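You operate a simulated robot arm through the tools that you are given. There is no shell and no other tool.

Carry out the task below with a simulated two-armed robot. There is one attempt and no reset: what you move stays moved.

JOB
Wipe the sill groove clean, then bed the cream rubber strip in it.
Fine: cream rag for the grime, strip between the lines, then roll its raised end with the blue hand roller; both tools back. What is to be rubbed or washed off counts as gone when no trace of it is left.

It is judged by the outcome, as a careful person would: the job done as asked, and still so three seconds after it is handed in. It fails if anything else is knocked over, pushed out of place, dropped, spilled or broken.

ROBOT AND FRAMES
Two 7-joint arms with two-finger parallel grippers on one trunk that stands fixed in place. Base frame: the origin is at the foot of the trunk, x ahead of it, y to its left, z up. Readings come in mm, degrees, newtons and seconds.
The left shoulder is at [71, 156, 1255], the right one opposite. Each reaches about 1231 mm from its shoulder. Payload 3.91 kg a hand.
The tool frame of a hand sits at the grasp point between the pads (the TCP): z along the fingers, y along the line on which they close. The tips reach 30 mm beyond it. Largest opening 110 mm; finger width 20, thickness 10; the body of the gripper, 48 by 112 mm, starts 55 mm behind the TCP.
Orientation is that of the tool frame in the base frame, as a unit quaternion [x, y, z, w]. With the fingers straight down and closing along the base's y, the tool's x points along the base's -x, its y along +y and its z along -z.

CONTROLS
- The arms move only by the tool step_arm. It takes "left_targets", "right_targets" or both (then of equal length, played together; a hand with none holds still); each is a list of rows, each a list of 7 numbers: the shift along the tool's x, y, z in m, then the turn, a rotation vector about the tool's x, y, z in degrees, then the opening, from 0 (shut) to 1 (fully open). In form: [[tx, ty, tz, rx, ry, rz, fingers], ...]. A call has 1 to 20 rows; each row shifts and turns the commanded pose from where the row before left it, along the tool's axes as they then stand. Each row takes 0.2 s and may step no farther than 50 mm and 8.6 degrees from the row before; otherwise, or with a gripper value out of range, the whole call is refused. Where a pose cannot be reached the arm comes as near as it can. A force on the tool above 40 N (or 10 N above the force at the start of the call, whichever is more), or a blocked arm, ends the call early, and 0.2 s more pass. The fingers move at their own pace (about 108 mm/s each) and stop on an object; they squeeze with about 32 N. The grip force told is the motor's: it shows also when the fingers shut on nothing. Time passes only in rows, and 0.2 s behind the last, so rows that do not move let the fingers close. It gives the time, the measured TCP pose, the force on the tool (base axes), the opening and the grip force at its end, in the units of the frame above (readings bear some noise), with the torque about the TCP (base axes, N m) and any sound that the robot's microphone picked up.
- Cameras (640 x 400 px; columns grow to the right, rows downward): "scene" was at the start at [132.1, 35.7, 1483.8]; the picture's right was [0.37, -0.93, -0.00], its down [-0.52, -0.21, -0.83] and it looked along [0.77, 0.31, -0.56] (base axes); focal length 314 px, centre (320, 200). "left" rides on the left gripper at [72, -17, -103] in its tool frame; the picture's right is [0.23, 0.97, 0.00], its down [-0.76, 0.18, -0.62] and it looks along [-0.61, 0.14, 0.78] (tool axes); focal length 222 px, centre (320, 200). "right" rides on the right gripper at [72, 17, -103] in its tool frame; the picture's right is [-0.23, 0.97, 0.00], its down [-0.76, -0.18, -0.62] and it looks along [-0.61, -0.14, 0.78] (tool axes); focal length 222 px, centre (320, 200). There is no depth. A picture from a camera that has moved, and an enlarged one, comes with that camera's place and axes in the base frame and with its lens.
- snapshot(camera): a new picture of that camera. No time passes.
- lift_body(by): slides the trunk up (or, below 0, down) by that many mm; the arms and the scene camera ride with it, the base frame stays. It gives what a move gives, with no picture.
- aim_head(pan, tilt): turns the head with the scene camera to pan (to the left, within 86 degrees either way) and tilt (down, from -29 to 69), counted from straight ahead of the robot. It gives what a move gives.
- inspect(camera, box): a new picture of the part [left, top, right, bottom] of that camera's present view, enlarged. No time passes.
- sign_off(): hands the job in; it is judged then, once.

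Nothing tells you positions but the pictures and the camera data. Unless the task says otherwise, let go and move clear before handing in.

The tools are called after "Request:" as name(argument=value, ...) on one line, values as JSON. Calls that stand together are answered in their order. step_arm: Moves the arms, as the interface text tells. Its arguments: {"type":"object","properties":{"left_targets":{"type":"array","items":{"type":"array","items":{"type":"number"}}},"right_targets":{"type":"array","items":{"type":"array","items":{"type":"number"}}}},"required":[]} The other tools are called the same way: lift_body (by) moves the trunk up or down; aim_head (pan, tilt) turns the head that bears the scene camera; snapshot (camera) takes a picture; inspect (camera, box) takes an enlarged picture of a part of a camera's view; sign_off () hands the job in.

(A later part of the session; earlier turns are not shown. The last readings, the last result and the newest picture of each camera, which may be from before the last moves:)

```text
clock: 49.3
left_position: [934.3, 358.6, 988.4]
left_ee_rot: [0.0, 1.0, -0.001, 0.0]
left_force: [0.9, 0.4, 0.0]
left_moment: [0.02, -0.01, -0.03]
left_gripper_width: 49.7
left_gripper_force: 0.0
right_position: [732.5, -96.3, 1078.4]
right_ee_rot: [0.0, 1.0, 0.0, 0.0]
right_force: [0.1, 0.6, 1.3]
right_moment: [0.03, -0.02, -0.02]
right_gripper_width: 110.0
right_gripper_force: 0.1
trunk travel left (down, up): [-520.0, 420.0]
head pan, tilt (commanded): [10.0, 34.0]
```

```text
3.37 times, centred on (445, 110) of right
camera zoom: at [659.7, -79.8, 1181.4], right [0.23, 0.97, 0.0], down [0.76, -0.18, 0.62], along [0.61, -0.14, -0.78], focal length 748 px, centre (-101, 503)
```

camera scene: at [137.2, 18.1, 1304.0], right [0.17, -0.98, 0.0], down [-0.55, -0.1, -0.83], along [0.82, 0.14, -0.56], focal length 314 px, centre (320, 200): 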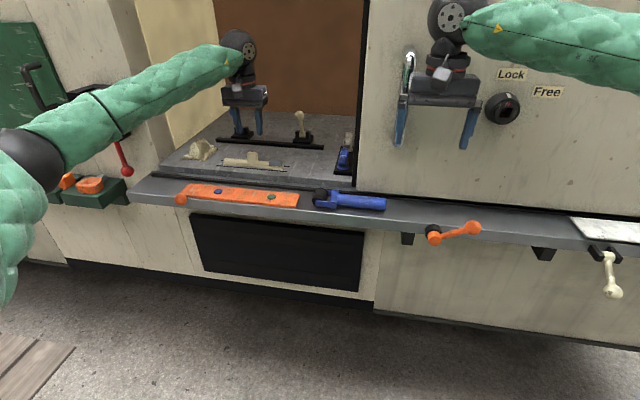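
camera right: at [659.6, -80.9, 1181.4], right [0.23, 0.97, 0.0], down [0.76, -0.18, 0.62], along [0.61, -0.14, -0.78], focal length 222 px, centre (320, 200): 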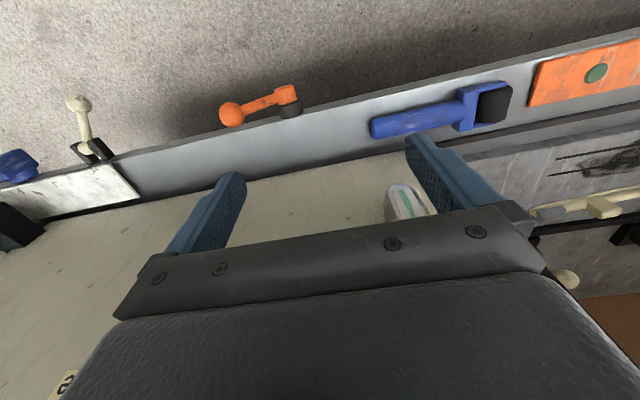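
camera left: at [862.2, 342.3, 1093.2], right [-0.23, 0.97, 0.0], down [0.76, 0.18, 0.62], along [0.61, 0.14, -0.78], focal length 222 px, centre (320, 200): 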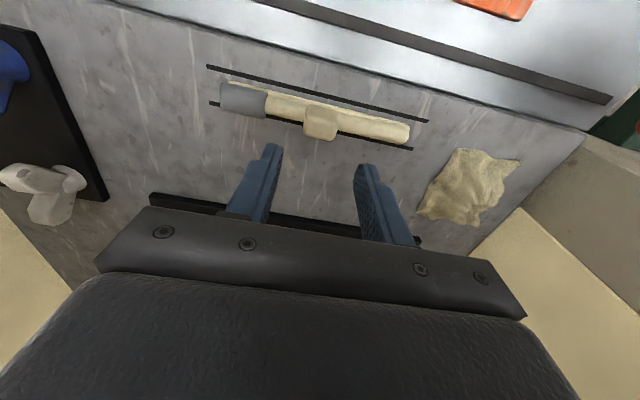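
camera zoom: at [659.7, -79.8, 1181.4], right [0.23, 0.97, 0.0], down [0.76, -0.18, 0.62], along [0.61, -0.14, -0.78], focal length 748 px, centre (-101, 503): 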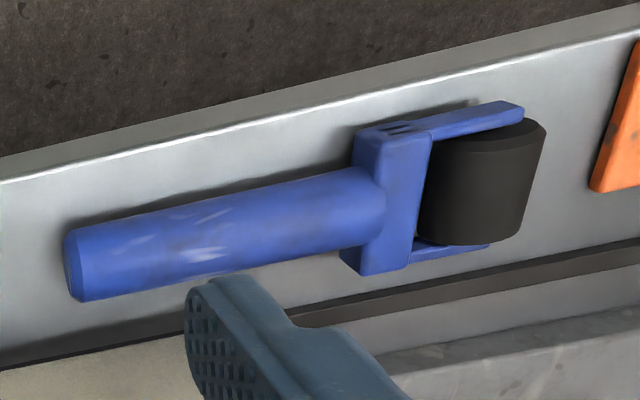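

Request:
step_arm(left_targets=[[0.01, 0, -0.035, 0, 0, 0, 0.45], [0.03, 0.01, -0.03, 0, 0, 0, 0.45], [0.045, 0.015, 0, 0, 0, 0, 0.45], [0.045, 0.015, 0, 0, 0, 0, 0.45], [0.045, 0.015, 0, 0, 0, 0, 0.45], [0.045, 0.015, 0, 0, 0, 0, 0.45], [0.045, 0.015, 0, 0, 0, 0, 0.45], [0, 0, 0, 0, 0, 0, 0.45]])

Request:
inspect(camera="scene", box=[300, 175, 396, 225])

Request:
inspect(camera="scene", box=[210, 140, 306, 190])

```text
clock: 51.1
left_position: [668.2, 447.7, 1052.8]
left_ee_rot: [0.001, 1.0, 0.0, -0.001]
left_force: [1.0, -0.5, 0.1]
left_moment: [0.02, 0.01, -0.01]
left_gripper_width: 49.8
left_gripper_force: 0.0
right_position: [733.4, -96.6, 1076.9]
right_ee_rot: [-0.001, 1.0, 0.0, -0.001]
right_force: [0.4, -0.9, -0.5]
right_moment: [-0.02, 0.01, 0.0]
right_gripper_width: 110.3
right_gripper_force: 0.1
trunk travel left (down, up): [-520.0, 420.0]
head pan, tilt (commanded): [10.0, 34.0]
```

```text
6.67 times, centred on (348, 200) of scene
camera zoom: at [138.1, 17.8, 1303.8], right [0.17, -0.98, 0.0], down [-0.55, -0.1, -0.83], along [0.82, 0.14, -0.56], focal length 2091 px, centre (133, 200)
```

zoom: 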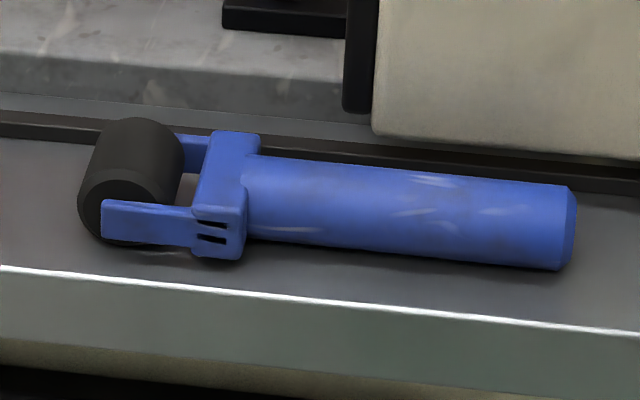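

```text
6.67 times, centred on (258, 165) of scene
camera zoom: at [138.1, 17.8, 1303.8], right [0.17, -0.98, 0.0], down [-0.55, -0.1, -0.83], along [0.82, 0.14, -0.56], focal length 2091 px, centre (733, 433)
```

zoom: 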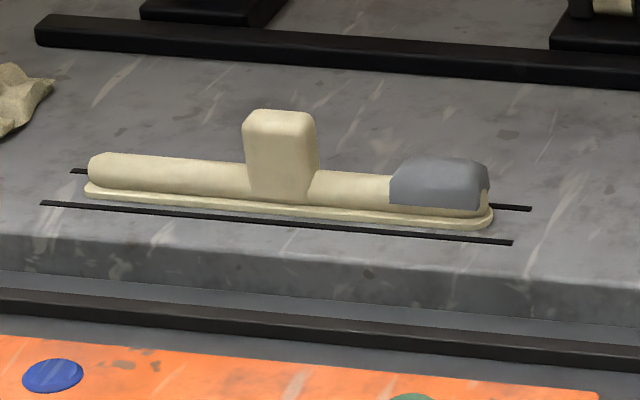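

Triangulation puts the roller handle at x≈800, y -32 to 89, z≈856, with the drum centred at about [800, 133, 859]. The panel beside it stands at about x 842 for y < 46, so the hand must grip near the fork, in front of the doorway opening. I'll bring the right hand there, staying high, and turn it 90°.

Request:
step_arm(right_targets=[[0, 0.04, 0, 0, 0, 0, 1], [0, 0.045, 0, 0, 0, 0, 1], [0, 0.045, 0, 0, 0, 0, 1], [0, 0.045, 0, 0, 0, 0, 1], [0, 0.042, 0, 0, 0, 0, 1], [-0.034, 0, 0.02, 0, 0, 0, 1], [-0.033, 0, 0.02, 0, 0, 0, 1], [0, 0, 0, 0, 0, 0, 1]])

Request:
snapshot(camera="right")

Request:
snapshot(camera="scene")

```text
clock: 51.5
left_position: [668.8, 446.4, 1053.2]
left_ee_rot: [0.0, 1.0, 0.0, 0.0]
left_force: [1.0, -0.1, -0.5]
left_moment: [-0.01, 0.01, 0.0]
left_gripper_width: 49.5
left_gripper_force: 0.1
right_position: [731.9, -65.4, 1078.5]
right_ee_rot: [0.004, 1.0, -0.004, -0.002]
right_force: [-18.9, -23.2, -5.0]
right_moment: [2.22, -1.56, -0.76]
right_gripper_width: 110.2
right_gripper_force: 0.0
trunk travel left (down, up): [-520.0, 420.0]
head pan, tilt (commanded): [10.0, 34.0]
stopped in row 2 (right hand): the force on the tool passed its limit at 139 N (the readings are from after the stop); the commanded pose is now the measured one
```

```text
taken
camera right: at [659.2, -47.1, 1182.4], right [0.24, 0.97, -0.01], down [0.76, -0.18, 0.62], along [0.6, -0.15, -0.78], focal length 222 px, centre (320, 200)
```

right: 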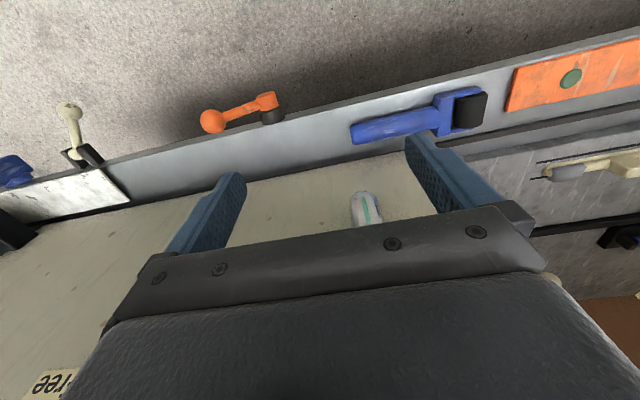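

```text
taken
camera scene: at [136.2, 16.4, 1304.0], right [0.17, -0.99, 0.0], down [-0.55, -0.1, -0.83], along [0.82, 0.14, -0.56], focal length 314 px, centre (320, 200)
```

scene: 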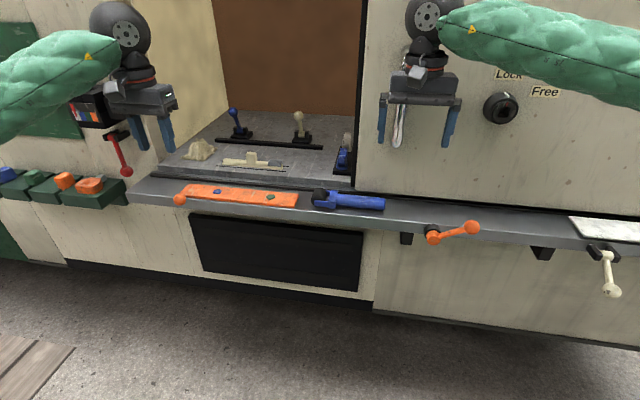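

The right hand touched something while moving sideways, possibly the silver pull handle. I'll stop and look before going further.

Request:
inspect(camera="scene", box=[360, 0, 520, 160])

Request:
inspect(camera="left", box=[0, 0, 320, 200])

Request:
inspect(camera="right", box=[200, 80, 560, 300])

```text
2.50 times, centred on (440, 80) of scene
camera zoom: at [136.2, 16.4, 1304.0], right [0.17, -0.99, 0.0], down [-0.55, -0.1, -0.83], along [0.82, 0.14, -0.56], focal length 784 px, centre (20, 500)
```

zoom: 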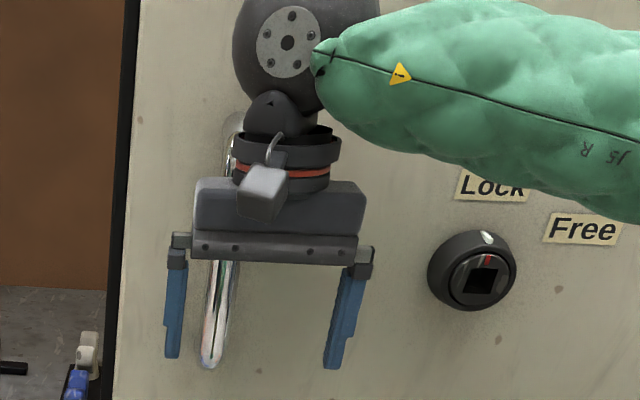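

```text
2.00 times, centred on (160, 100) of left
camera zoom: at [595.7, 429.4, 1158.3], right [-0.23, 0.97, 0.0], down [0.76, 0.18, 0.62], along [0.61, 0.14, -0.78], focal length 444 px, centre (640, 400)
```

zoom: 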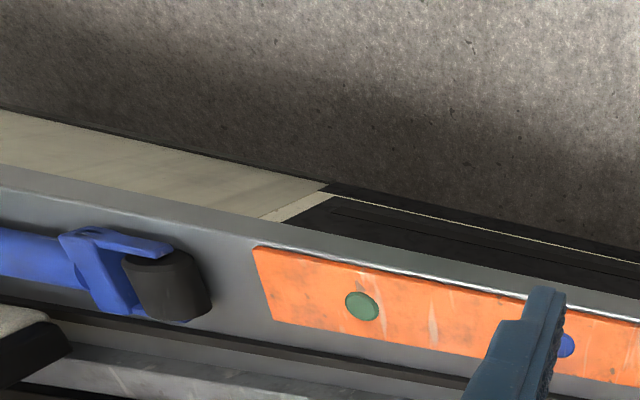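

```text
1.78 times, centred on (380, 190) of right
camera zoom: at [659.2, -47.1, 1182.4], right [0.24, 0.97, -0.01], down [0.76, -0.18, 0.62], along [0.6, -0.15, -0.78], focal length 395 px, centre (213, 218)
```

zoom: 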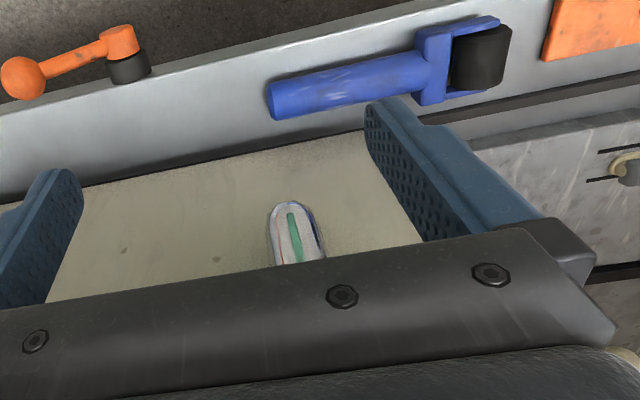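

The silver pull handle stands out to about x 775, z 1025–1217, y≈-35, and the wrist brushed it. I'll back off toward the robot first, then pass around it with a wide margin.

Request:
step_arm(right_targets=[[0.01, -0.015, 0, 0, 0, 0, 1], [0.03, -0.005, 0, 0, 0, 0, 1], [0.04, 0, 0, 0, 0, 0, 1], [0.04, 0, 0, 0, 0, 0, 1], [0, 0, 0, 0, 0, 0, 1]])

Request:
inspect(camera="scene", box=[340, 0, 560, 160])

```text
clock: 52.8
left_position: [668.1, 448.4, 1052.0]
left_ee_rot: [0.0, 1.0, 0.0, 0.0]
left_force: [0.7, -0.9, -0.4]
left_moment: [0.01, 0.05, 0.0]
left_gripper_width: 49.7
left_gripper_force: 0.0
right_position: [614.2, -82.6, 1077.5]
right_ee_rot: [0.004, 1.0, -0.004, -0.003]
right_force: [0.2, 0.0, 0.4]
right_moment: [-0.02, -0.01, -0.04]
right_gripper_width: 110.2
right_gripper_force: 0.0
trunk travel left (down, up): [-520.0, 420.0]
head pan, tilt (commanded): [10.0, 34.0]
```

```text
2.50 times, centred on (450, 80) of scene
camera zoom: at [137.5, 18.4, 1303.8], right [0.17, -0.98, 0.0], down [-0.55, -0.1, -0.83], along [0.82, 0.14, -0.56], focal length 784 px, centre (-5, 500)
```

zoom: 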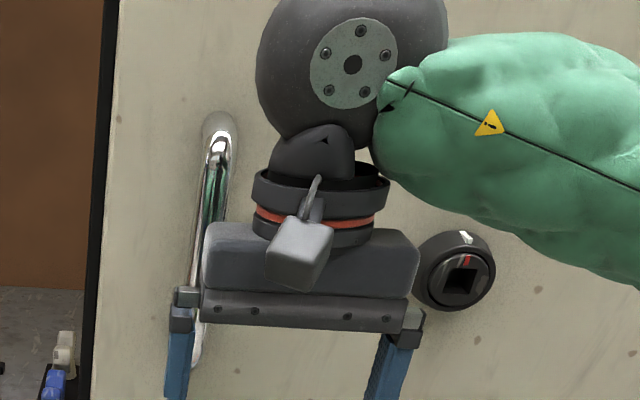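

The handle is intact and the hand is clear. Now I'll move sideways well in front of it, level the tool and turn it 90° in free space.

Request:
step_arm(right_targets=[[0, 0.04, 0, -0.46, -0.34, 0, 1], [0, 0.04, 0, 0, 0, 0, 1], [0, 0.04, 0, 0, 0, 0, 1], [0, 0.04, 0, 0, 0, 0, 1], [0, 0.04, 0, 0, 0, 0, 1], [0, 0, 0, 0, 0, 8.14, 1], [0, 0, 0, 0, 0, 8.14, 1], [0, 0, 0, 0, 0, 8.14, 1], [0, 0, 0, 0, 0, 8.14, 1], [0, 0, 0, 0, 0, 8.14, 1], [0, 0, 0, 0, 0, 8.14, 1], [0, 0, 0, 0, 0, 8.14, 1], [0, 0, 0, 0, 0, 8.14, 1], [0, 0, 0, 0, 0, 8.14, 1], [0, 0, 0, 0, 0, 8.14, 1], [0, 0, 0, 0, 0, 8.14, 1], [0, 0, 0, 0, 0, 0, 1]])

Request:
snapshot(camera="scene")

Request:
snapshot(camera="right")

```text
clock: 56.4
left_position: [668.4, 447.9, 1052.5]
left_ee_rot: [-0.001, 1.0, 0.0, 0.001]
left_force: [0.8, -0.9, 0.4]
left_moment: [0.02, -0.01, 0.0]
left_gripper_width: 49.5
left_gripper_force: 0.1
right_position: [614.5, 118.7, 1079.2]
right_ee_rot: [0.708, 0.706, 0.001, 0.0]
right_force: [-0.1, 0.3, 0.4]
right_moment: [-0.01, -0.03, 0.01]
right_gripper_width: 110.0
right_gripper_force: 0.0
trunk travel left (down, up): [-520.0, 420.0]
head pan, tilt (commanded): [10.0, 34.0]
```

```text
taken
camera scene: at [137.1, 18.2, 1303.9], right [0.17, -0.98, 0.0], down [-0.55, -0.1, -0.83], along [0.82, 0.14, -0.56], focal length 314 px, centre (320, 200)
```

scene: 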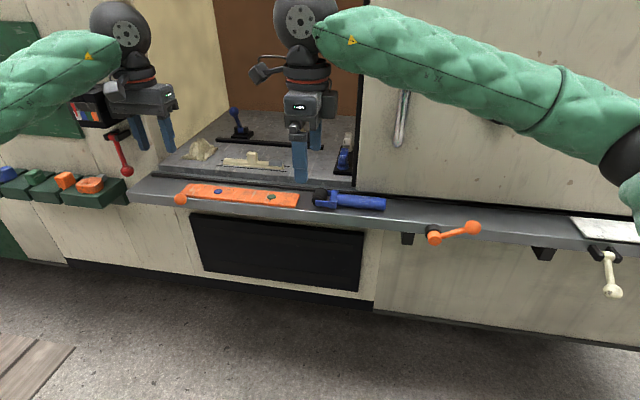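

```text
taken
camera right: at [630.5, 191.0, 1182.7], right [0.97, -0.23, 0.0], down [-0.18, -0.76, 0.62], along [-0.14, -0.61, -0.78], focal length 222 px, centre (320, 200)
```

right: 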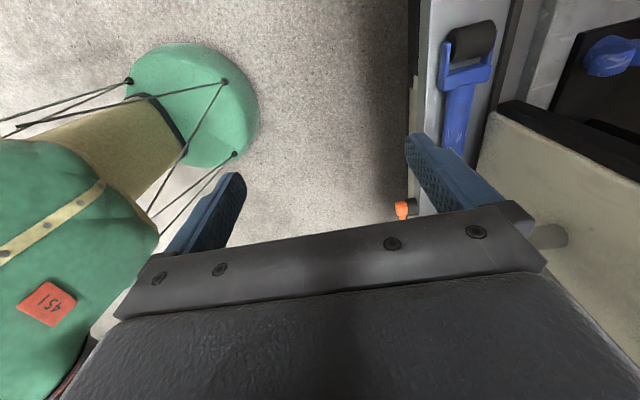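

The turn worked. Next, forward to above the fork and drum, then down partway for a close look.

Request:
step_arm(right_targets=[[0, 0.046, 0, 0, 0, 0, 1], [0, 0.046, 0, 0, 0, 0, 1], [0, 0.046, 0, 0, 0, 0, 1], [0.004, 0.046, 0, 0, 0, 0, 1], [0, 0, 0.04, 0, 0, 0, 1], [0, 0, 0.04, 0, 0, 0, 1], [0, 0, 0.035, 0, 0, 0, 1], [0, 0, 0, 0, 0, 0, 1]])

Request:
snapshot(camera="right")

Request:
inspect(camera="right", box=[200, 40, 480, 260])

Request:
inspect(camera="scene", box=[270, 110, 398, 220])

```text
clock: 58.1
left_position: [655.1, 451.6, 1060.3]
left_ee_rot: [0.0, 1.0, -0.002, 0.006]
left_force: [-0.9, 0.3, 0.3]
left_moment: [0.01, 0.02, 0.03]
left_gripper_width: 49.6
left_gripper_force: 0.1
right_position: [786.2, 129.2, 975.6]
right_ee_rot: [0.705, 0.709, 0.007, 0.008]
right_force: [-0.4, -0.2, 0.3]
right_moment: [0.02, -0.04, 0.0]
right_gripper_width: 109.9
right_gripper_force: 0.1
trunk travel left (down, up): [-520.0, 420.0]
head pan, tilt (commanded): [10.0, 34.0]
```

```text
taken
camera right: at [800.1, 202.8, 1080.4], right [0.98, -0.22, 0.02], down [-0.18, -0.76, 0.62], along [-0.12, -0.61, -0.78], focal length 222 px, centre (320, 200)
```

right: 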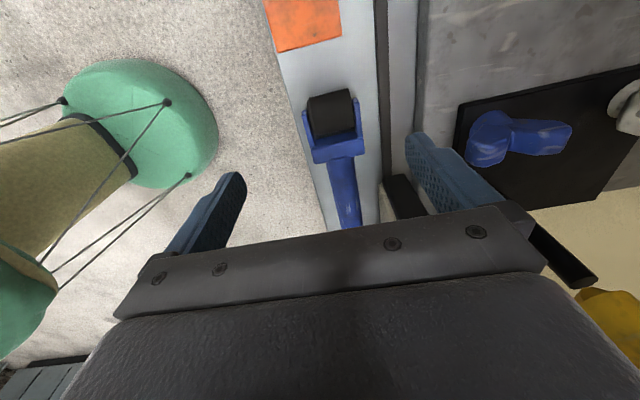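

```text
1.82 times, centred on (340, 150) of right
camera zoom: at [800.1, 202.8, 1080.4], right [0.98, -0.22, 0.02], down [-0.18, -0.76, 0.62], along [-0.12, -0.61, -0.78], focal length 404 px, centre (284, 291)
```

zoom: 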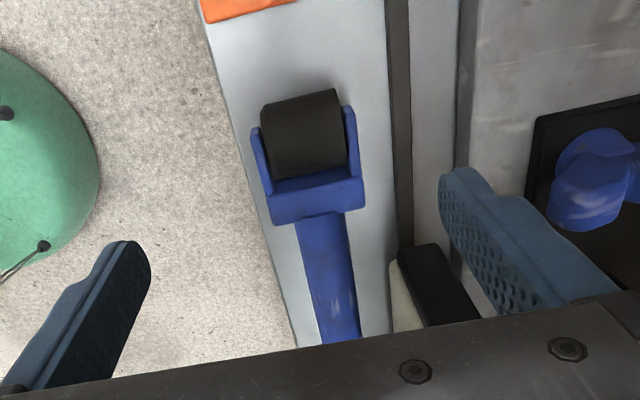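

```text
3.64 times, centred on (334, 165) of scene
camera zoom: at [121.5, 23.6, 1305.8], right [0.17, -0.98, 0.01], down [-0.54, -0.1, -0.84], along [0.82, 0.14, -0.55], focal length 1141 px, centre (269, 327)
```

zoom: 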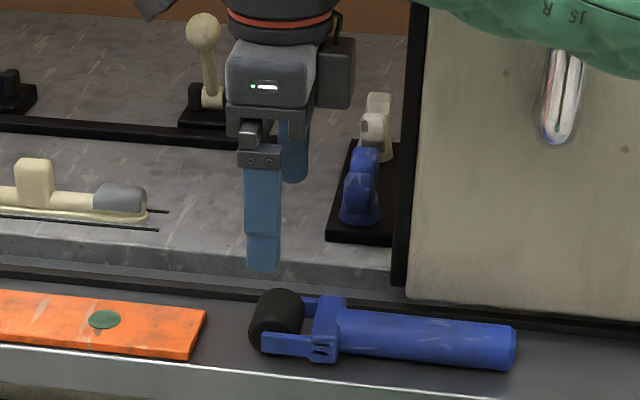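

The trunk has been pushed back about 15 mm, so the right forearm is leaning on the pull handle. The right arm can't reach here without that, so I'll back it straight out and use the left arm for the roller instead.

Request:
step_arm(right_targets=[[0, -0.03, 0, 0, 0, 0, 1], [0, -0.04, 0, 0, 0, 0, 1], [0, -0.04, 0, 0, 0, 0, 1], [0, -0.04, 0, 0, 0, 0, 1], [0, -0.04, 0, 0, 0, 0, 1], [0, 0, 0, 0, 0, 0, 1]])

Request:
snapshot(camera="scene")

```text
clock: 59.5
left_position: [668.4, 447.8, 1053.9]
left_ee_rot: [0.0, 1.0, 0.0, -0.001]
left_force: [0.5, -0.1, 0.2]
left_moment: [0.0, -0.01, 0.02]
left_gripper_width: 49.8
left_gripper_force: 0.1
right_position: [609.5, 123.2, 962.1]
right_ee_rot: [0.707, 0.707, 0.001, 0.001]
right_force: [-0.5, -0.4, -0.5]
right_moment: [-0.03, 0.0, 0.0]
right_gripper_width: 110.0
right_gripper_force: 0.1
trunk travel left (down, up): [-520.0, 420.0]
head pan, tilt (commanded): [10.0, 34.0]
```

```text
taken
camera scene: at [137.4, 18.0, 1303.8], right [0.17, -0.98, 0.0], down [-0.55, -0.1, -0.83], along [0.82, 0.14, -0.56], focal length 314 px, centre (320, 200)
```

scene: 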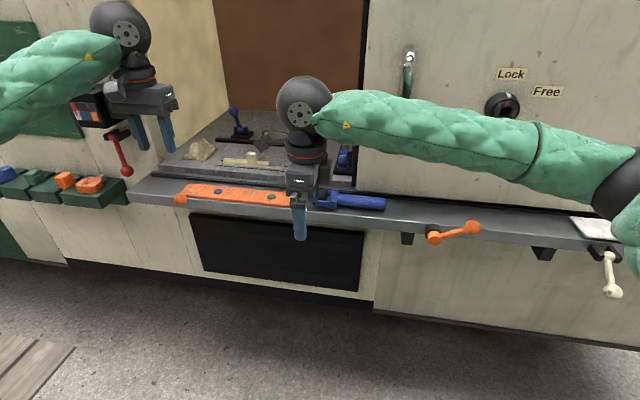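

The trunk is back upright and nothing looks disturbed. I'll park the right arm and check the panel items.

Request:
step_arm(right_targets=[[-0.04, -0.01, -0.02, 0, 0, 0, 1], [-0.04, -0.01, -0.02, 0, 0, 0, 1], [-0.04, -0.01, -0.02, 0, 0, 0, 1], [-0.04, -0.01, -0.02, 0, 0, 0, 1], [-0.04, -0.01, -0.01, 0, 0, 0, 1], [-0.04, -0.01, 0, 0, 0, 0, 1], [-0.03, -0.01, 0, 0, 0, 0, 0.5], [0, 0, 0, 0, 0, 0, 0.5]])

Request:
snapshot(camera="scene")

Request:
inspect(camera="scene", box=[180, 90, 400, 220])

```text
clock: 61.4
left_position: [668.1, 446.9, 1052.8]
left_ee_rot: [-0.001, 1.0, 0.001, 0.0]
left_force: [0.1, 0.8, -0.6]
left_moment: [0.03, 0.01, 0.0]
left_gripper_width: 49.3
left_gripper_force: 0.1
right_position: [536.7, -147.5, 1051.9]
right_ee_rot: [0.707, 0.707, 0.001, 0.001]
right_force: [-0.3, 0.4, -0.2]
right_moment: [0.0, -0.01, -0.01]
right_gripper_width: 54.8
right_gripper_force: 0.0
trunk travel left (down, up): [-520.0, 420.0]
head pan, tilt (commanded): [10.0, 34.0]
```

```text
taken
camera scene: at [137.4, 18.6, 1303.9], right [0.17, -0.98, 0.0], down [-0.55, -0.1, -0.83], along [0.82, 0.14, -0.56], focal length 314 px, centre (320, 200)
```

scene: 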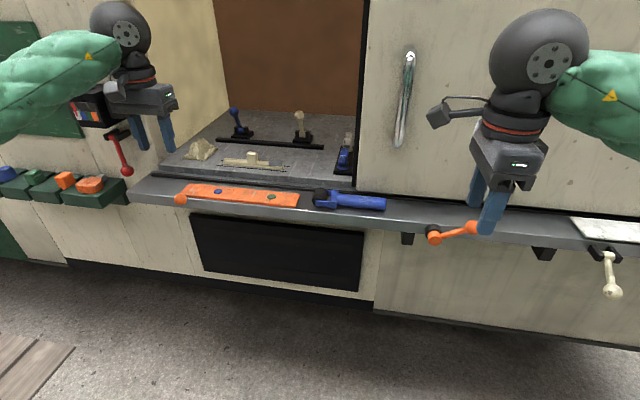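

```text
2.91 times, centred on (290, 155) of scene
camera zoom: at [137.4, 18.6, 1303.9], right [0.17, -0.98, 0.0], down [-0.55, -0.1, -0.83], along [0.82, 0.14, -0.56], focal length 912 px, centre (407, 331)
```

zoom: 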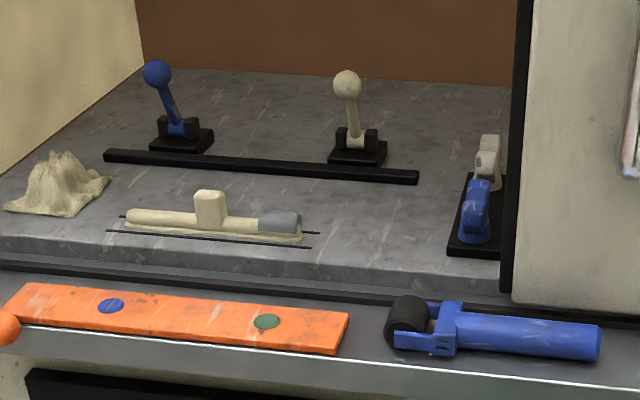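

Everything is in place. Now the left arm: move it inward and turn it 90° in free space.

Request:
step_arm(left_targets=[[0.01, -0.045, 0, 0, 0, 0, 0.6], [0, -0.045, 0, 0, 0, 0, 0.8], [0, -0.045, 0, 0, 0, 0, 0.9], [0, 0, 0, 0, 0, 8.182, 0.9], [0, 0, 0, 0, 0, 8.182, 0.9], [0, 0, 0, 0, 0, 8.182, 0.9], [0, 0, 0, 0, 0, 8.182, 0.9], [0, 0, 0, 0, 0, 8.182, 0.9], [0, 0, 0, 0, 0, 8.182, 0.9], [0, 0, 0, 0, 0, 8.182, 0.9], [0, 0, 0, 0, 0, 8.182, 0.9], [0, 0, 0, 0, 0, 8.182, 0.9], [0, 0, 0, 0, 0, 8.182, 0.9], [0, 0, 0, 0, 0, 8.182, 0.9], [0, 0, 0, 0, 0, 0, 0.9]])

Request:
snapshot(camera="scene")

Request:
snapshot(camera="left")

```text
clock: 64.5
left_position: [649.5, 313.2, 1051.6]
left_ee_rot: [0.435, 0.901, 0.0, 0.001]
left_force: [0.4, 0.2, -0.9]
left_moment: [0.03, -0.02, -0.03]
left_gripper_width: 98.9
left_gripper_force: 0.0
left hand out of reach, approached as far as the arm can: row 10, 11, 12, 13, 14
right_position: [535.9, -147.8, 1053.7]
right_ee_rot: [0.707, 0.708, 0.002, 0.0]
right_force: [0.8, 0.6, -0.8]
right_moment: [0.02, -0.01, 0.03]
right_gripper_width: 55.2
right_gripper_force: 0.0
trunk travel left (down, up): [-520.0, 420.0]
head pan, tilt (commanded): [10.0, 34.0]
```

```text
taken
camera scene: at [137.1, 18.0, 1303.9], right [0.17, -0.98, 0.0], down [-0.55, -0.1, -0.83], along [0.82, 0.14, -0.56], focal length 314 px, centre (320, 200)
```

scene: 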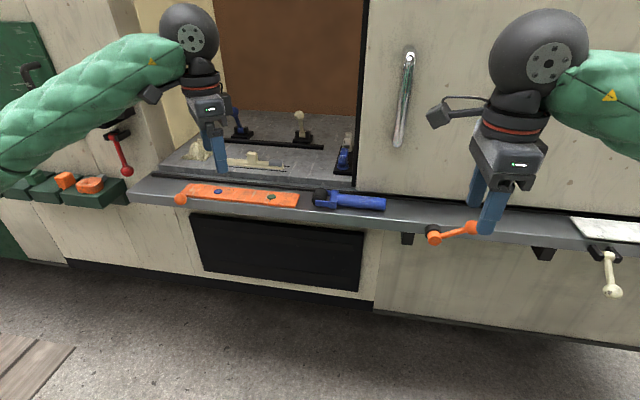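

```text
taken
camera left: at [592.0, 359.7, 1156.8], right [0.62, 0.78, 0.0], down [0.61, -0.49, 0.62], along [0.49, -0.39, -0.78], focal length 222 px, centre (320, 200)
```

left: 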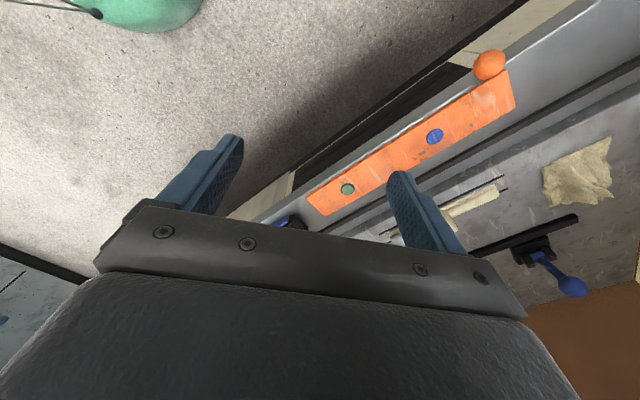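

The wrist limit stops it at 52° this way. I'll turn the other way, to -90°.

Request:
step_arm(left_targets=[[0, 0, 0, 0, 0, -8.33, 0.9], [0, 0, 0, 0, 0, -8.33, 0.9], [0, 0, 0, 0, 0, -8.33, 0.9], [0, 0, 0, 0, 0, -8.33, 0.9], [0, 0, 0, 0, 0, -8.33, 0.9], [0, 0, 0, 0, 0, -8.33, 0.9], [0, 0, 0, 0, 0, -8.33, 0.9], [0, 0, 0, 0, 0, -8.33, 0.9], [0, 0, 0, 0, 0, -8.33, 0.9], [0, 0, 0, 0, 0, -8.33, 0.9], [0, 0, 0, 0, 0, -8.33, 0.9], [0, 0, 0, 0, 0, -8.33, 0.9], [0, 0, 0, 0, 0, -8.33, 0.9], [0, 0, 0, 0, 0, -8.33, 0.9], [0, 0, 0, 0, 0, -8.33, 0.9], [0, 0, 0, 0, 0, -8.33, 0.9], [0, 0, 0, 0, 0, -8.33, 0.9], [0, 0, 0, 0, 0, 0, 0.9]])

Request:
snapshot(camera="scene")

Request:
snapshot(camera="left")

```text
clock: 68.3
left_position: [649.3, 313.3, 1052.2]
left_ee_rot: [0.708, -0.706, 0.0, 0.001]
left_force: [-0.1, 0.4, 0.0]
left_moment: [0.0, 0.0, 0.0]
left_gripper_width: 99.1
left_gripper_force: 0.0
right_position: [536.8, -148.2, 1053.0]
right_ee_rot: [0.707, 0.707, 0.001, 0.0]
right_force: [-1.0, 0.7, -0.2]
right_moment: [0.0, -0.02, -0.01]
right_gripper_width: 55.0
right_gripper_force: 0.0
trunk travel left (down, up): [-520.0, 420.0]
head pan, tilt (commanded): [10.0, 34.0]
```

```text
taken
camera scene: at [137.1, 18.0, 1303.9], right [0.17, -0.98, 0.0], down [-0.55, -0.1, -0.83], along [0.82, 0.14, -0.56], focal length 314 px, centre (320, 200)
```

scene: 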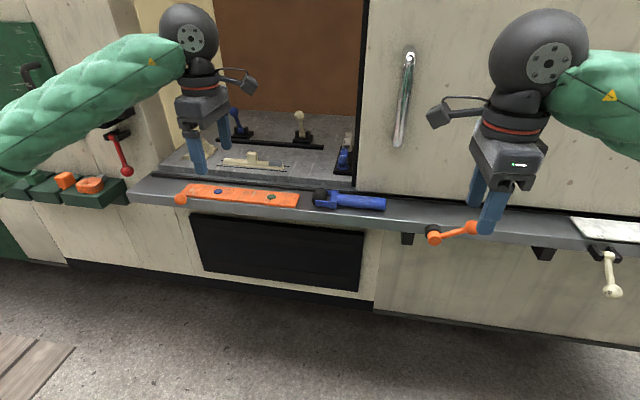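

```text
taken
camera left: at [667.5, 241.6, 1156.4], right [-0.97, -0.23, 0.0], down [-0.18, 0.76, 0.62], along [-0.14, 0.61, -0.78], focal length 222 px, centre (320, 200)
```

left: 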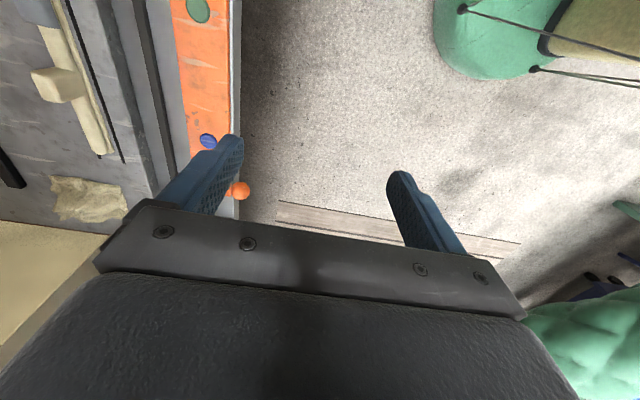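

The left hand now closes along x with its camera on the -y side. I'll bring it over the fork at height, then check before descending.

Request:
step_arm(left_targets=[[0.045, -0.012, 0, 0, 0, 0, 0.9], [0.045, -0.012, 0, 0, 0, 0, 0.9], [0.045, -0.012, 0, 0, 0, 0, 0.9], [0.045, -0.012, 0, 0, 0, 0, 0.9], [0, -0.04, 0.02, 0, 0, 0, 0.9], [0, -0.04, 0.03, 0, 0, 0, 0.9], [0, -0.02, 0.03, 0, 0, 0, 0.9], [0, 0, 0, 0, 0, 0, 0.9]])

Request:
snapshot(camera="scene")

Request:
snapshot(camera="left")

Request:
inspect(camera="left", box=[180, 40, 460, 240])

```text
clock: 70.2
left_position: [796.5, 134.9, 973.4]
left_ee_rot: [0.708, -0.706, 0.0, 0.0]
left_force: [0.3, -0.2, 0.7]
left_moment: [0.0, -0.04, -0.02]
left_gripper_width: 98.9
left_gripper_force: 0.0
right_position: [537.9, -148.8, 1052.6]
right_ee_rot: [0.707, 0.707, 0.001, 0.0]
right_force: [-0.2, -0.2, -0.2]
right_moment: [-0.04, 0.01, 0.03]
right_gripper_width: 55.1
right_gripper_force: 0.1
trunk travel left (down, up): [-520.0, 420.0]
head pan, tilt (commanded): [10.0, 34.0]
```

```text
taken
camera scene: at [136.8, 17.5, 1304.0], right [0.17, -0.98, 0.0], down [-0.55, -0.1, -0.83], along [0.82, 0.14, -0.56], focal length 314 px, centre (320, 200)
```

scene: 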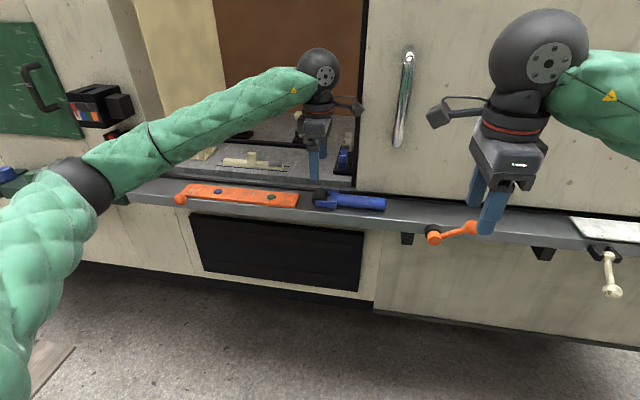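

```text
taken
camera left: at [814.5, 61.7, 1078.5], right [-0.97, -0.23, 0.0], down [-0.18, 0.76, 0.62], along [-0.14, 0.61, -0.78], focal length 222 px, centre (320, 200)
```

left: 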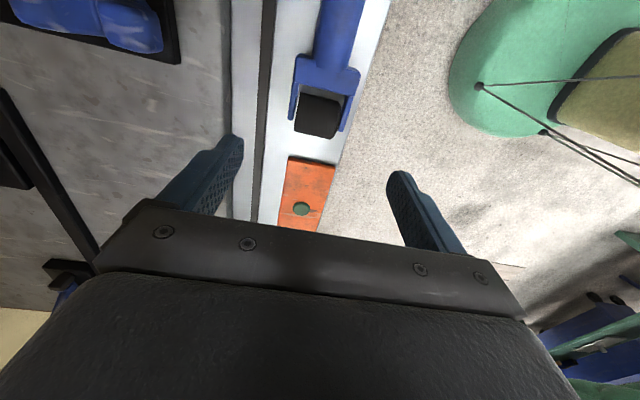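

```text
2.00 times, centred on (320, 140) of left
camera zoom: at [814.5, 61.7, 1078.5], right [-0.97, -0.23, 0.0], down [-0.18, 0.76, 0.62], along [-0.14, 0.61, -0.78], focal length 444 px, centre (320, 320)
```

zoom: 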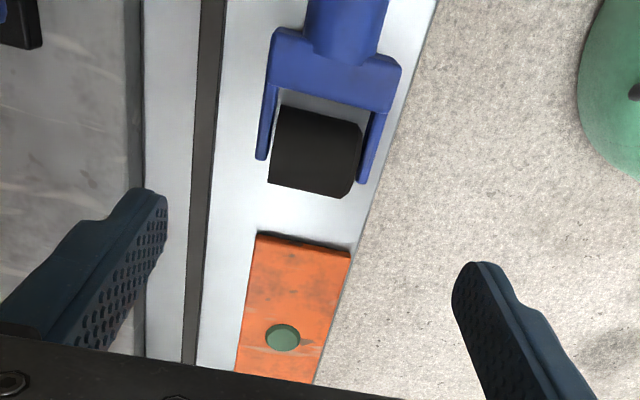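

Nothing is touching and the trunk is steady. The fork's side faces are at x≈774 and 827, y 85–139. I'll line up at x≈800, y≈130 and descend in stages with the fingers at about 73 mm.

Request:
step_arm(left_targets=[[0.005, -0.0035, 0, 0, 0, 0, 0.66], [0, 0, 0.03, 0, 0, 0, 0.66], [0, 0, 0.025, 0, 0, 0, 0.66], [0, 0, 0, 0, 0, 0, 0.66]])

Request:
inspect(camera="left", box=[180, 40, 460, 240])

Request:
inspect(camera="scene", box=[280, 90, 400, 220])

```text
clock: 71.2
left_position: [800.8, 127.9, 915.7]
left_ee_rot: [0.708, -0.706, -0.001, 0.001]
left_force: [-3.5, 0.8, -2.1]
left_moment: [0.14, -0.41, -0.37]
left_gripper_width: 72.4
left_gripper_force: 0.1
right_position: [538.1, -148.3, 1052.2]
right_ee_rot: [0.707, 0.707, 0.002, 0.0]
right_force: [-0.4, 0.0, 0.2]
right_moment: [-0.02, 0.02, -0.03]
right_gripper_width: 55.2
right_gripper_force: 0.0
trunk travel left (down, up): [-520.0, 420.0]
head pan, tilt (commanded): [10.0, 34.0]
```

```text
2.00 times, centred on (320, 140) of left
camera zoom: at [818.2, 55.9, 1020.8], right [-0.97, -0.23, 0.0], down [-0.18, 0.76, 0.62], along [-0.14, 0.61, -0.78], focal length 444 px, centre (320, 320)
```

zoom: 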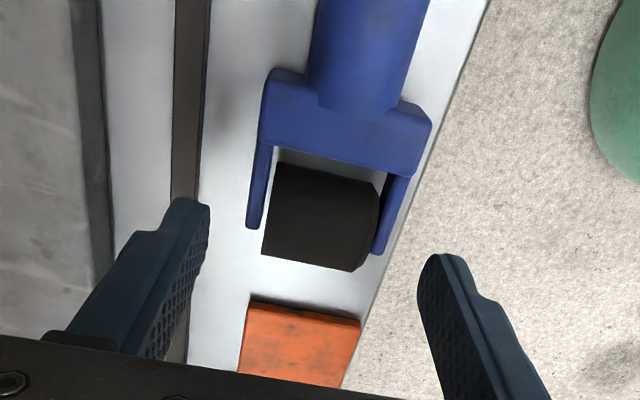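

```text
3.08 times, centred on (340, 155) of scene
camera zoom: at [136.9, 17.9, 1303.9], right [0.17, -0.98, 0.0], down [-0.55, -0.1, -0.83], along [0.82, 0.14, -0.56], focal length 965 px, centre (258, 338)
```

zoom: 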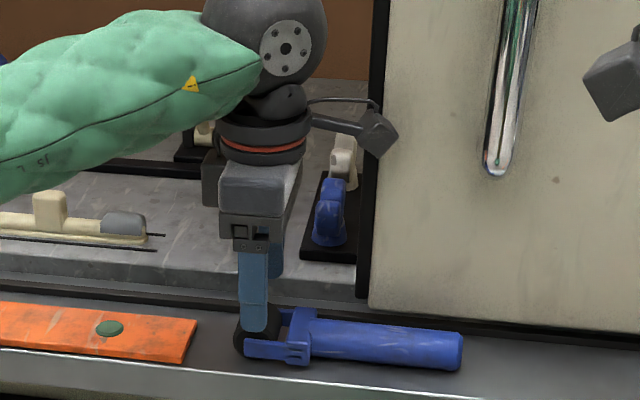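

There is a light touch of about 3.5 N: the wrist-camera housing against the panel edge. I'll shift about 4 mm away from it before going lower.

Request:
step_arm(left_targets=[[-0.003, 0.004, 0, 0, 0, 0, 0.66], [0, 0, 0, 0, 0, 0, 0.66]])

```text
clock: 71.8
left_position: [797.2, 131.3, 916.2]
left_ee_rot: [-0.707, 0.707, 0.001, 0.0]
left_force: [0.2, 0.1, 0.1]
left_moment: [-0.01, 0.0, 0.01]
left_gripper_width: 72.2
left_gripper_force: 0.1
right_position: [538.2, -148.1, 1053.2]
right_ee_rot: [0.708, 0.706, 0.001, 0.0]
right_force: [0.0, -0.2, -0.8]
right_moment: [0.03, 0.01, 0.03]
right_gripper_width: 55.1
right_gripper_force: 0.0
trunk travel left (down, up): [-520.0, 420.0]
head pan, tilt (commanded): [10.0, 34.0]
```

Clear now. Descending to the fork in small steps.

Request:
step_arm(left_targets=[[0, 0, 0.015, 0, 0, 0, 0.66], [0, 0, 0.012, 0, 0, 0, 0.66], [0, 0, 0.008, 0, 0, 0, 0.66], [0, 0, 0.003, 0, 0, 0, 0.66], [0, 0, 0, 0, 0, 0, 0.66]])

Request:
inspect(camera="left", box=[180, 60, 460, 260])

Request:
inspect(camera="scene", box=[280, 130, 400, 220])

```text
clock: 73.0
left_position: [797.2, 131.7, 877.3]
left_ee_rot: [0.708, -0.706, -0.001, 0.001]
left_force: [0.4, 0.3, -0.5]
left_moment: [0.03, 0.03, 0.01]
left_gripper_width: 72.5
left_gripper_force: 0.1
right_position: [537.5, -147.3, 1053.0]
right_ee_rot: [0.707, 0.707, 0.001, 0.0]
right_force: [0.0, 0.5, 0.5]
right_moment: [-0.01, 0.02, -0.01]
right_gripper_width: 54.9
right_gripper_force: 0.1
trunk travel left (down, up): [-520.0, 420.0]
head pan, tilt (commanded): [10.0, 34.0]
```

```text
2.00 times, centred on (320, 160) of left
camera zoom: at [815.3, 59.4, 982.6], right [-0.97, -0.23, 0.0], down [-0.18, 0.76, 0.62], along [-0.14, 0.61, -0.78], focal length 444 px, centre (320, 280)
```

zoom: 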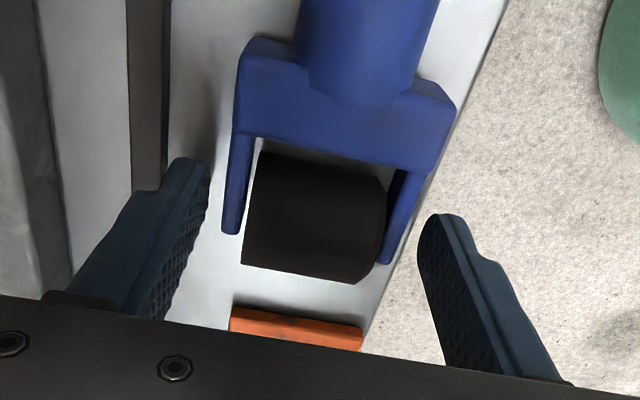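

```text
4.44 times, centred on (340, 175) of scene
camera zoom: at [137.2, 17.9, 1303.9], right [0.17, -0.98, 0.0], down [-0.55, -0.1, -0.83], along [0.82, 0.14, -0.56], focal length 1394 px, centre (231, 311)
```

zoom: 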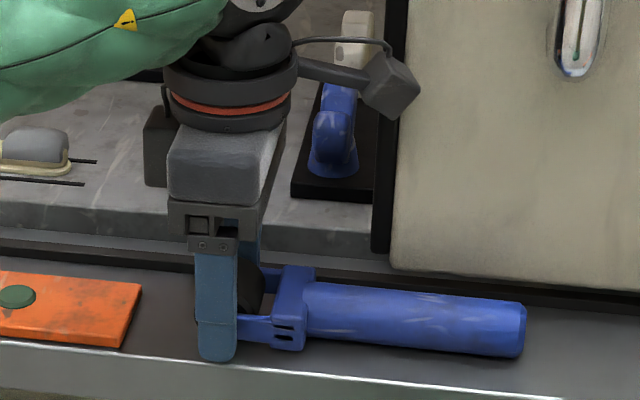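

The fingers flank the fork arms at the drum axis, clear of the ledge. Closing on the fork.

Request:
step_arm(left_targets=[[0.002, 0, 0, 0, 0, 0, 0.6], [0, 0, 0, 0, 0, 0, 0.5], [0, 0, 0, 0, 0, 0, 0.4], [0, 0, 0, 0, 0, 0, 0.2], [0, 0, 0, 0, 0, 0, 0], [0, 0, 0, 0, 0, 0, 0]])

Request:
inspect(camera="left", box=[180, 60, 460, 260])

Request:
inspect(camera="scene", box=[280, 130, 400, 220])

```text
clock: 74.3
left_position: [796.4, 129.7, 879.1]
left_ee_rot: [0.707, -0.707, 0.0, 0.0]
left_force: [-0.1, 0.8, 0.5]
left_moment: [-0.05, 0.01, 0.07]
left_gripper_width: 39.7
left_gripper_force: 32.2
right_position: [536.7, -147.7, 1053.5]
right_ee_rot: [0.707, 0.707, 0.001, 0.0]
right_force: [-0.4, 0.2, 0.0]
right_moment: [0.01, -0.01, 0.02]
right_gripper_width: 55.1
right_gripper_force: 0.0
trunk travel left (down, up): [-520.0, 420.0]
head pan, tilt (commanded): [10.0, 34.0]
```

```text
2.00 times, centred on (320, 160) of left
camera zoom: at [815.2, 57.5, 983.4], right [-0.97, -0.23, 0.0], down [-0.18, 0.76, 0.62], along [-0.14, 0.61, -0.78], focal length 444 px, centre (320, 280)
```

zoom: 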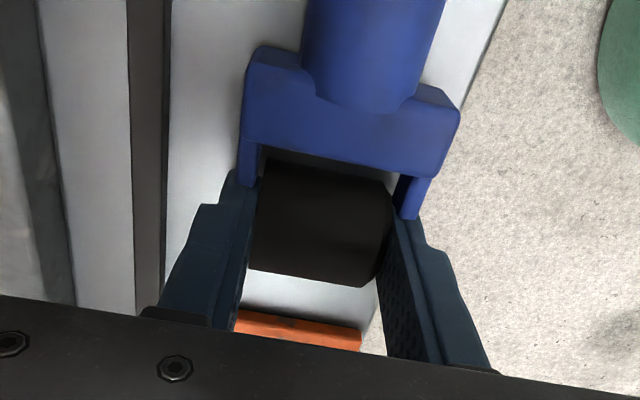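

```text
4.44 times, centred on (340, 175) of scene
camera zoom: at [137.1, 17.9, 1303.9], right [0.17, -0.98, 0.0], down [-0.55, -0.1, -0.83], along [0.82, 0.14, -0.56], focal length 1394 px, centre (231, 311)
```

zoom: 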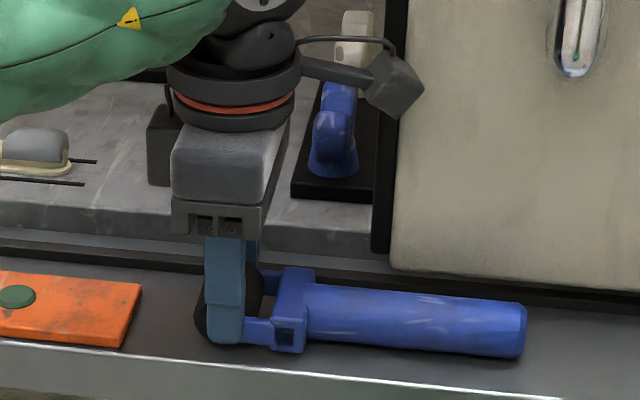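

The fingers closed to 39.7 mm, so they are holding the drum's ends rather than the fork. I'll lift slightly to see how the handle behaves.

Request:
step_arm(left_targets=[[0, 0, -0.008, 0, 0, 0, 0], [0, 0, -0.008, 0, 0, 0, 0], [0, 0, 0, 0, 0, 0, 0], [0, 0, 0, 0, 0, 0, 0]])

Request:
inspect(camera="scene", box=[280, 130, 400, 220])

Request:
inspect(camera="left", box=[180, 0, 460, 200])

```text
clock: 75.3
left_position: [797.5, 129.6, 894.8]
left_ee_rot: [0.708, -0.706, -0.001, 0.001]
left_force: [-1.2, 0.4, -1.3]
left_moment: [0.09, -0.01, -0.02]
left_gripper_width: 39.6
left_gripper_force: 32.0
right_position: [538.4, -148.9, 1052.4]
right_ee_rot: [0.707, 0.707, 0.001, 0.0]
right_force: [1.2, -0.2, 0.4]
right_moment: [0.01, -0.01, -0.01]
right_gripper_width: 55.2
right_gripper_force: 0.0
trunk travel left (down, up): [-520.0, 420.0]
head pan, tilt (commanded): [10.0, 34.0]
```

```text
4.44 times, centred on (340, 175) of scene
camera zoom: at [137.2, 17.9, 1303.9], right [0.17, -0.98, 0.0], down [-0.55, -0.1, -0.83], along [0.82, 0.14, -0.56], focal length 1394 px, centre (231, 311)
```

zoom: 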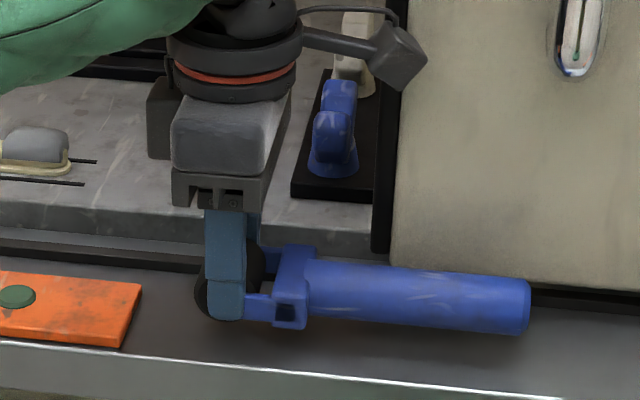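

```text
2.00 times, centred on (320, 100) of left
camera zoom: at [815.1, 57.1, 999.6], right [-0.97, -0.23, 0.0], down [-0.18, 0.76, 0.62], along [-0.14, 0.61, -0.78], focal length 444 px, centre (320, 400)
```

zoom: 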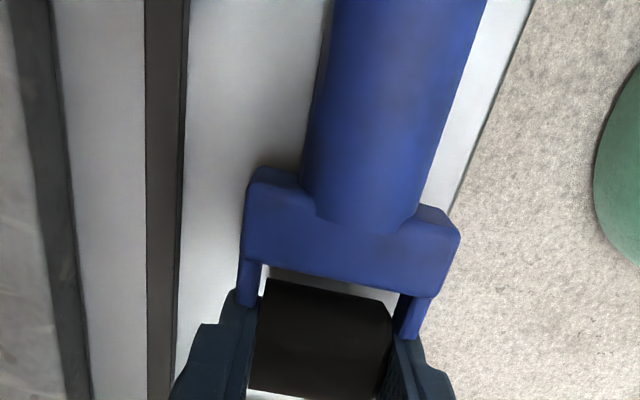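

The whole roller lifts level as one piece, so this grip sits directly over the drum. I'll raise it, yaw it 12° so the handle stays clear of the toggle plate, then move sideways and forward above the strip's raised end.

Request:
step_arm(left_targets=[[0, 0, -0.03, 0, 0, 0, 0], [0, 0, -0.035, 0, 0, 0, 0], [0, 0, 0, 0, 0, 6, 0], [0, 0, 0, 0, 0, 6, 0], [-0.0379, 0.00805, 0, 0, 0, 0, 0], [-0.0379, 0.00805, 0, 0, 0, 0, 0], [-0.0379, 0.00805, 0, 0, 0, 0, 0], [-0.0379, 0.00805, 0, 0, 0, 0, 0], [0, 0, 0, 0, 0, 0, 0]])

Request:
snapshot(camera="scene")

```text
clock: 77.3
left_position: [798.2, 284.8, 958.7]
left_ee_rot: [-0.63, 0.777, 0.001, 0.0]
left_force: [-0.5, -0.5, -1.5]
left_moment: [0.09, -0.03, -0.02]
left_gripper_width: 39.4
left_gripper_force: 32.3
right_position: [537.6, -148.5, 1053.2]
right_ee_rot: [0.707, 0.707, 0.002, -0.001]
right_force: [0.4, 0.0, 0.8]
right_moment: [0.04, -0.06, 0.0]
right_gripper_width: 54.8
right_gripper_force: 0.1
trunk travel left (down, up): [-520.0, 420.0]
head pan, tilt (commanded): [10.0, 34.0]
```

```text
taken
camera scene: at [137.5, 17.6, 1303.9], right [0.17, -0.98, 0.0], down [-0.55, -0.1, -0.83], along [0.82, 0.14, -0.56], focal length 314 px, centre (320, 200)
```

scene: 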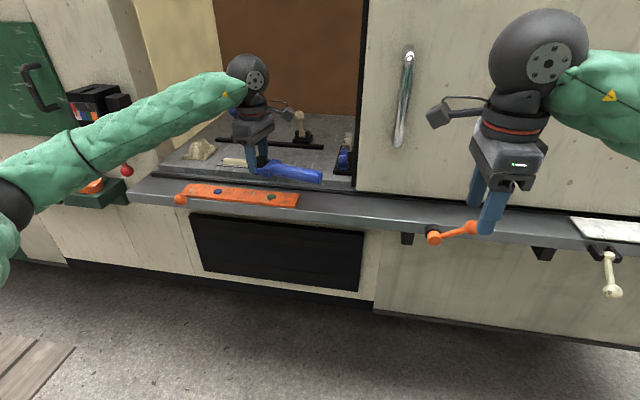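

Request:
step_arm(left_targets=[[-0.0093, -0.0437, 0, 0, 0, 0, 0], [-0.0093, -0.0437, 0, 0, 0, 0, 0], [-0.0093, -0.0437, 0, 0, 0, 0, 0], [0, 0, 0, 0, 0, 0, 0]])

Request:
snapshot(camera="left")

Request:
inspect(camera="scene", box=[200, 90, 360, 200])

```text
clock: 78.3
left_position: [928.4, 285.3, 959.3]
left_ee_rot: [-0.63, 0.777, 0.0, 0.0]
left_force: [-0.2, 0.6, -0.4]
left_moment: [0.09, 0.01, -0.03]
left_gripper_width: 39.7
left_gripper_force: 32.2
right_position: [537.1, -147.9, 1054.5]
right_ee_rot: [0.707, 0.707, 0.001, 0.0]
right_force: [1.0, -0.9, 0.0]
right_moment: [0.03, -0.02, 0.0]
right_gripper_width: 54.7
right_gripper_force: 0.1
trunk travel left (down, up): [-520.0, 420.0]
head pan, tilt (commanded): [10.0, 34.0]
```

```text
taken
camera left: at [931.0, 211.6, 1063.7], right [-1.0, -0.02, 0.0], down [-0.02, 0.78, 0.62], along [-0.01, 0.62, -0.78], focal length 222 px, centre (320, 200)
```

left: 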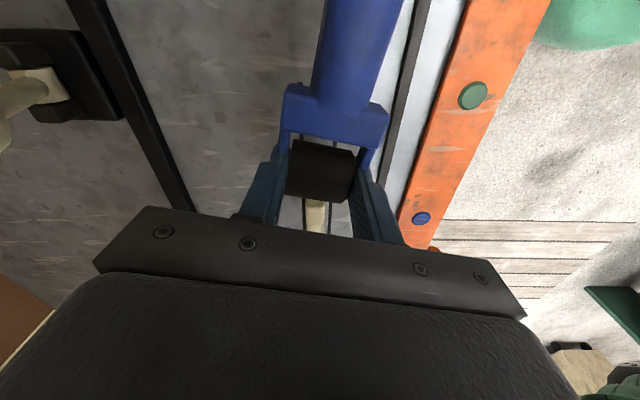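

```text
3.64 times, centred on (280, 145) of scene
camera zoom: at [136.4, 18.7, 1304.0], right [0.17, -0.98, 0.0], down [-0.55, -0.1, -0.83], along [0.82, 0.14, -0.56], focal length 1141 px, centre (466, 400)
```

zoom: 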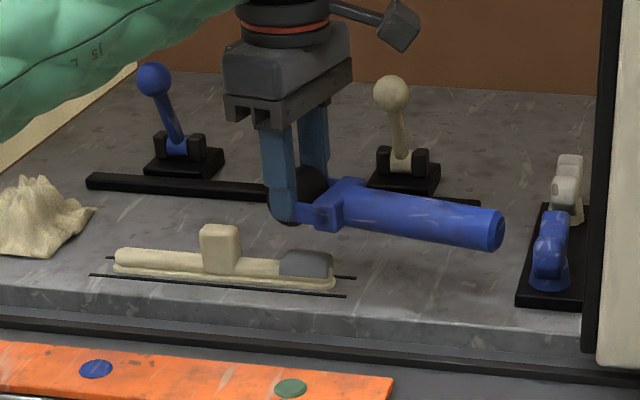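

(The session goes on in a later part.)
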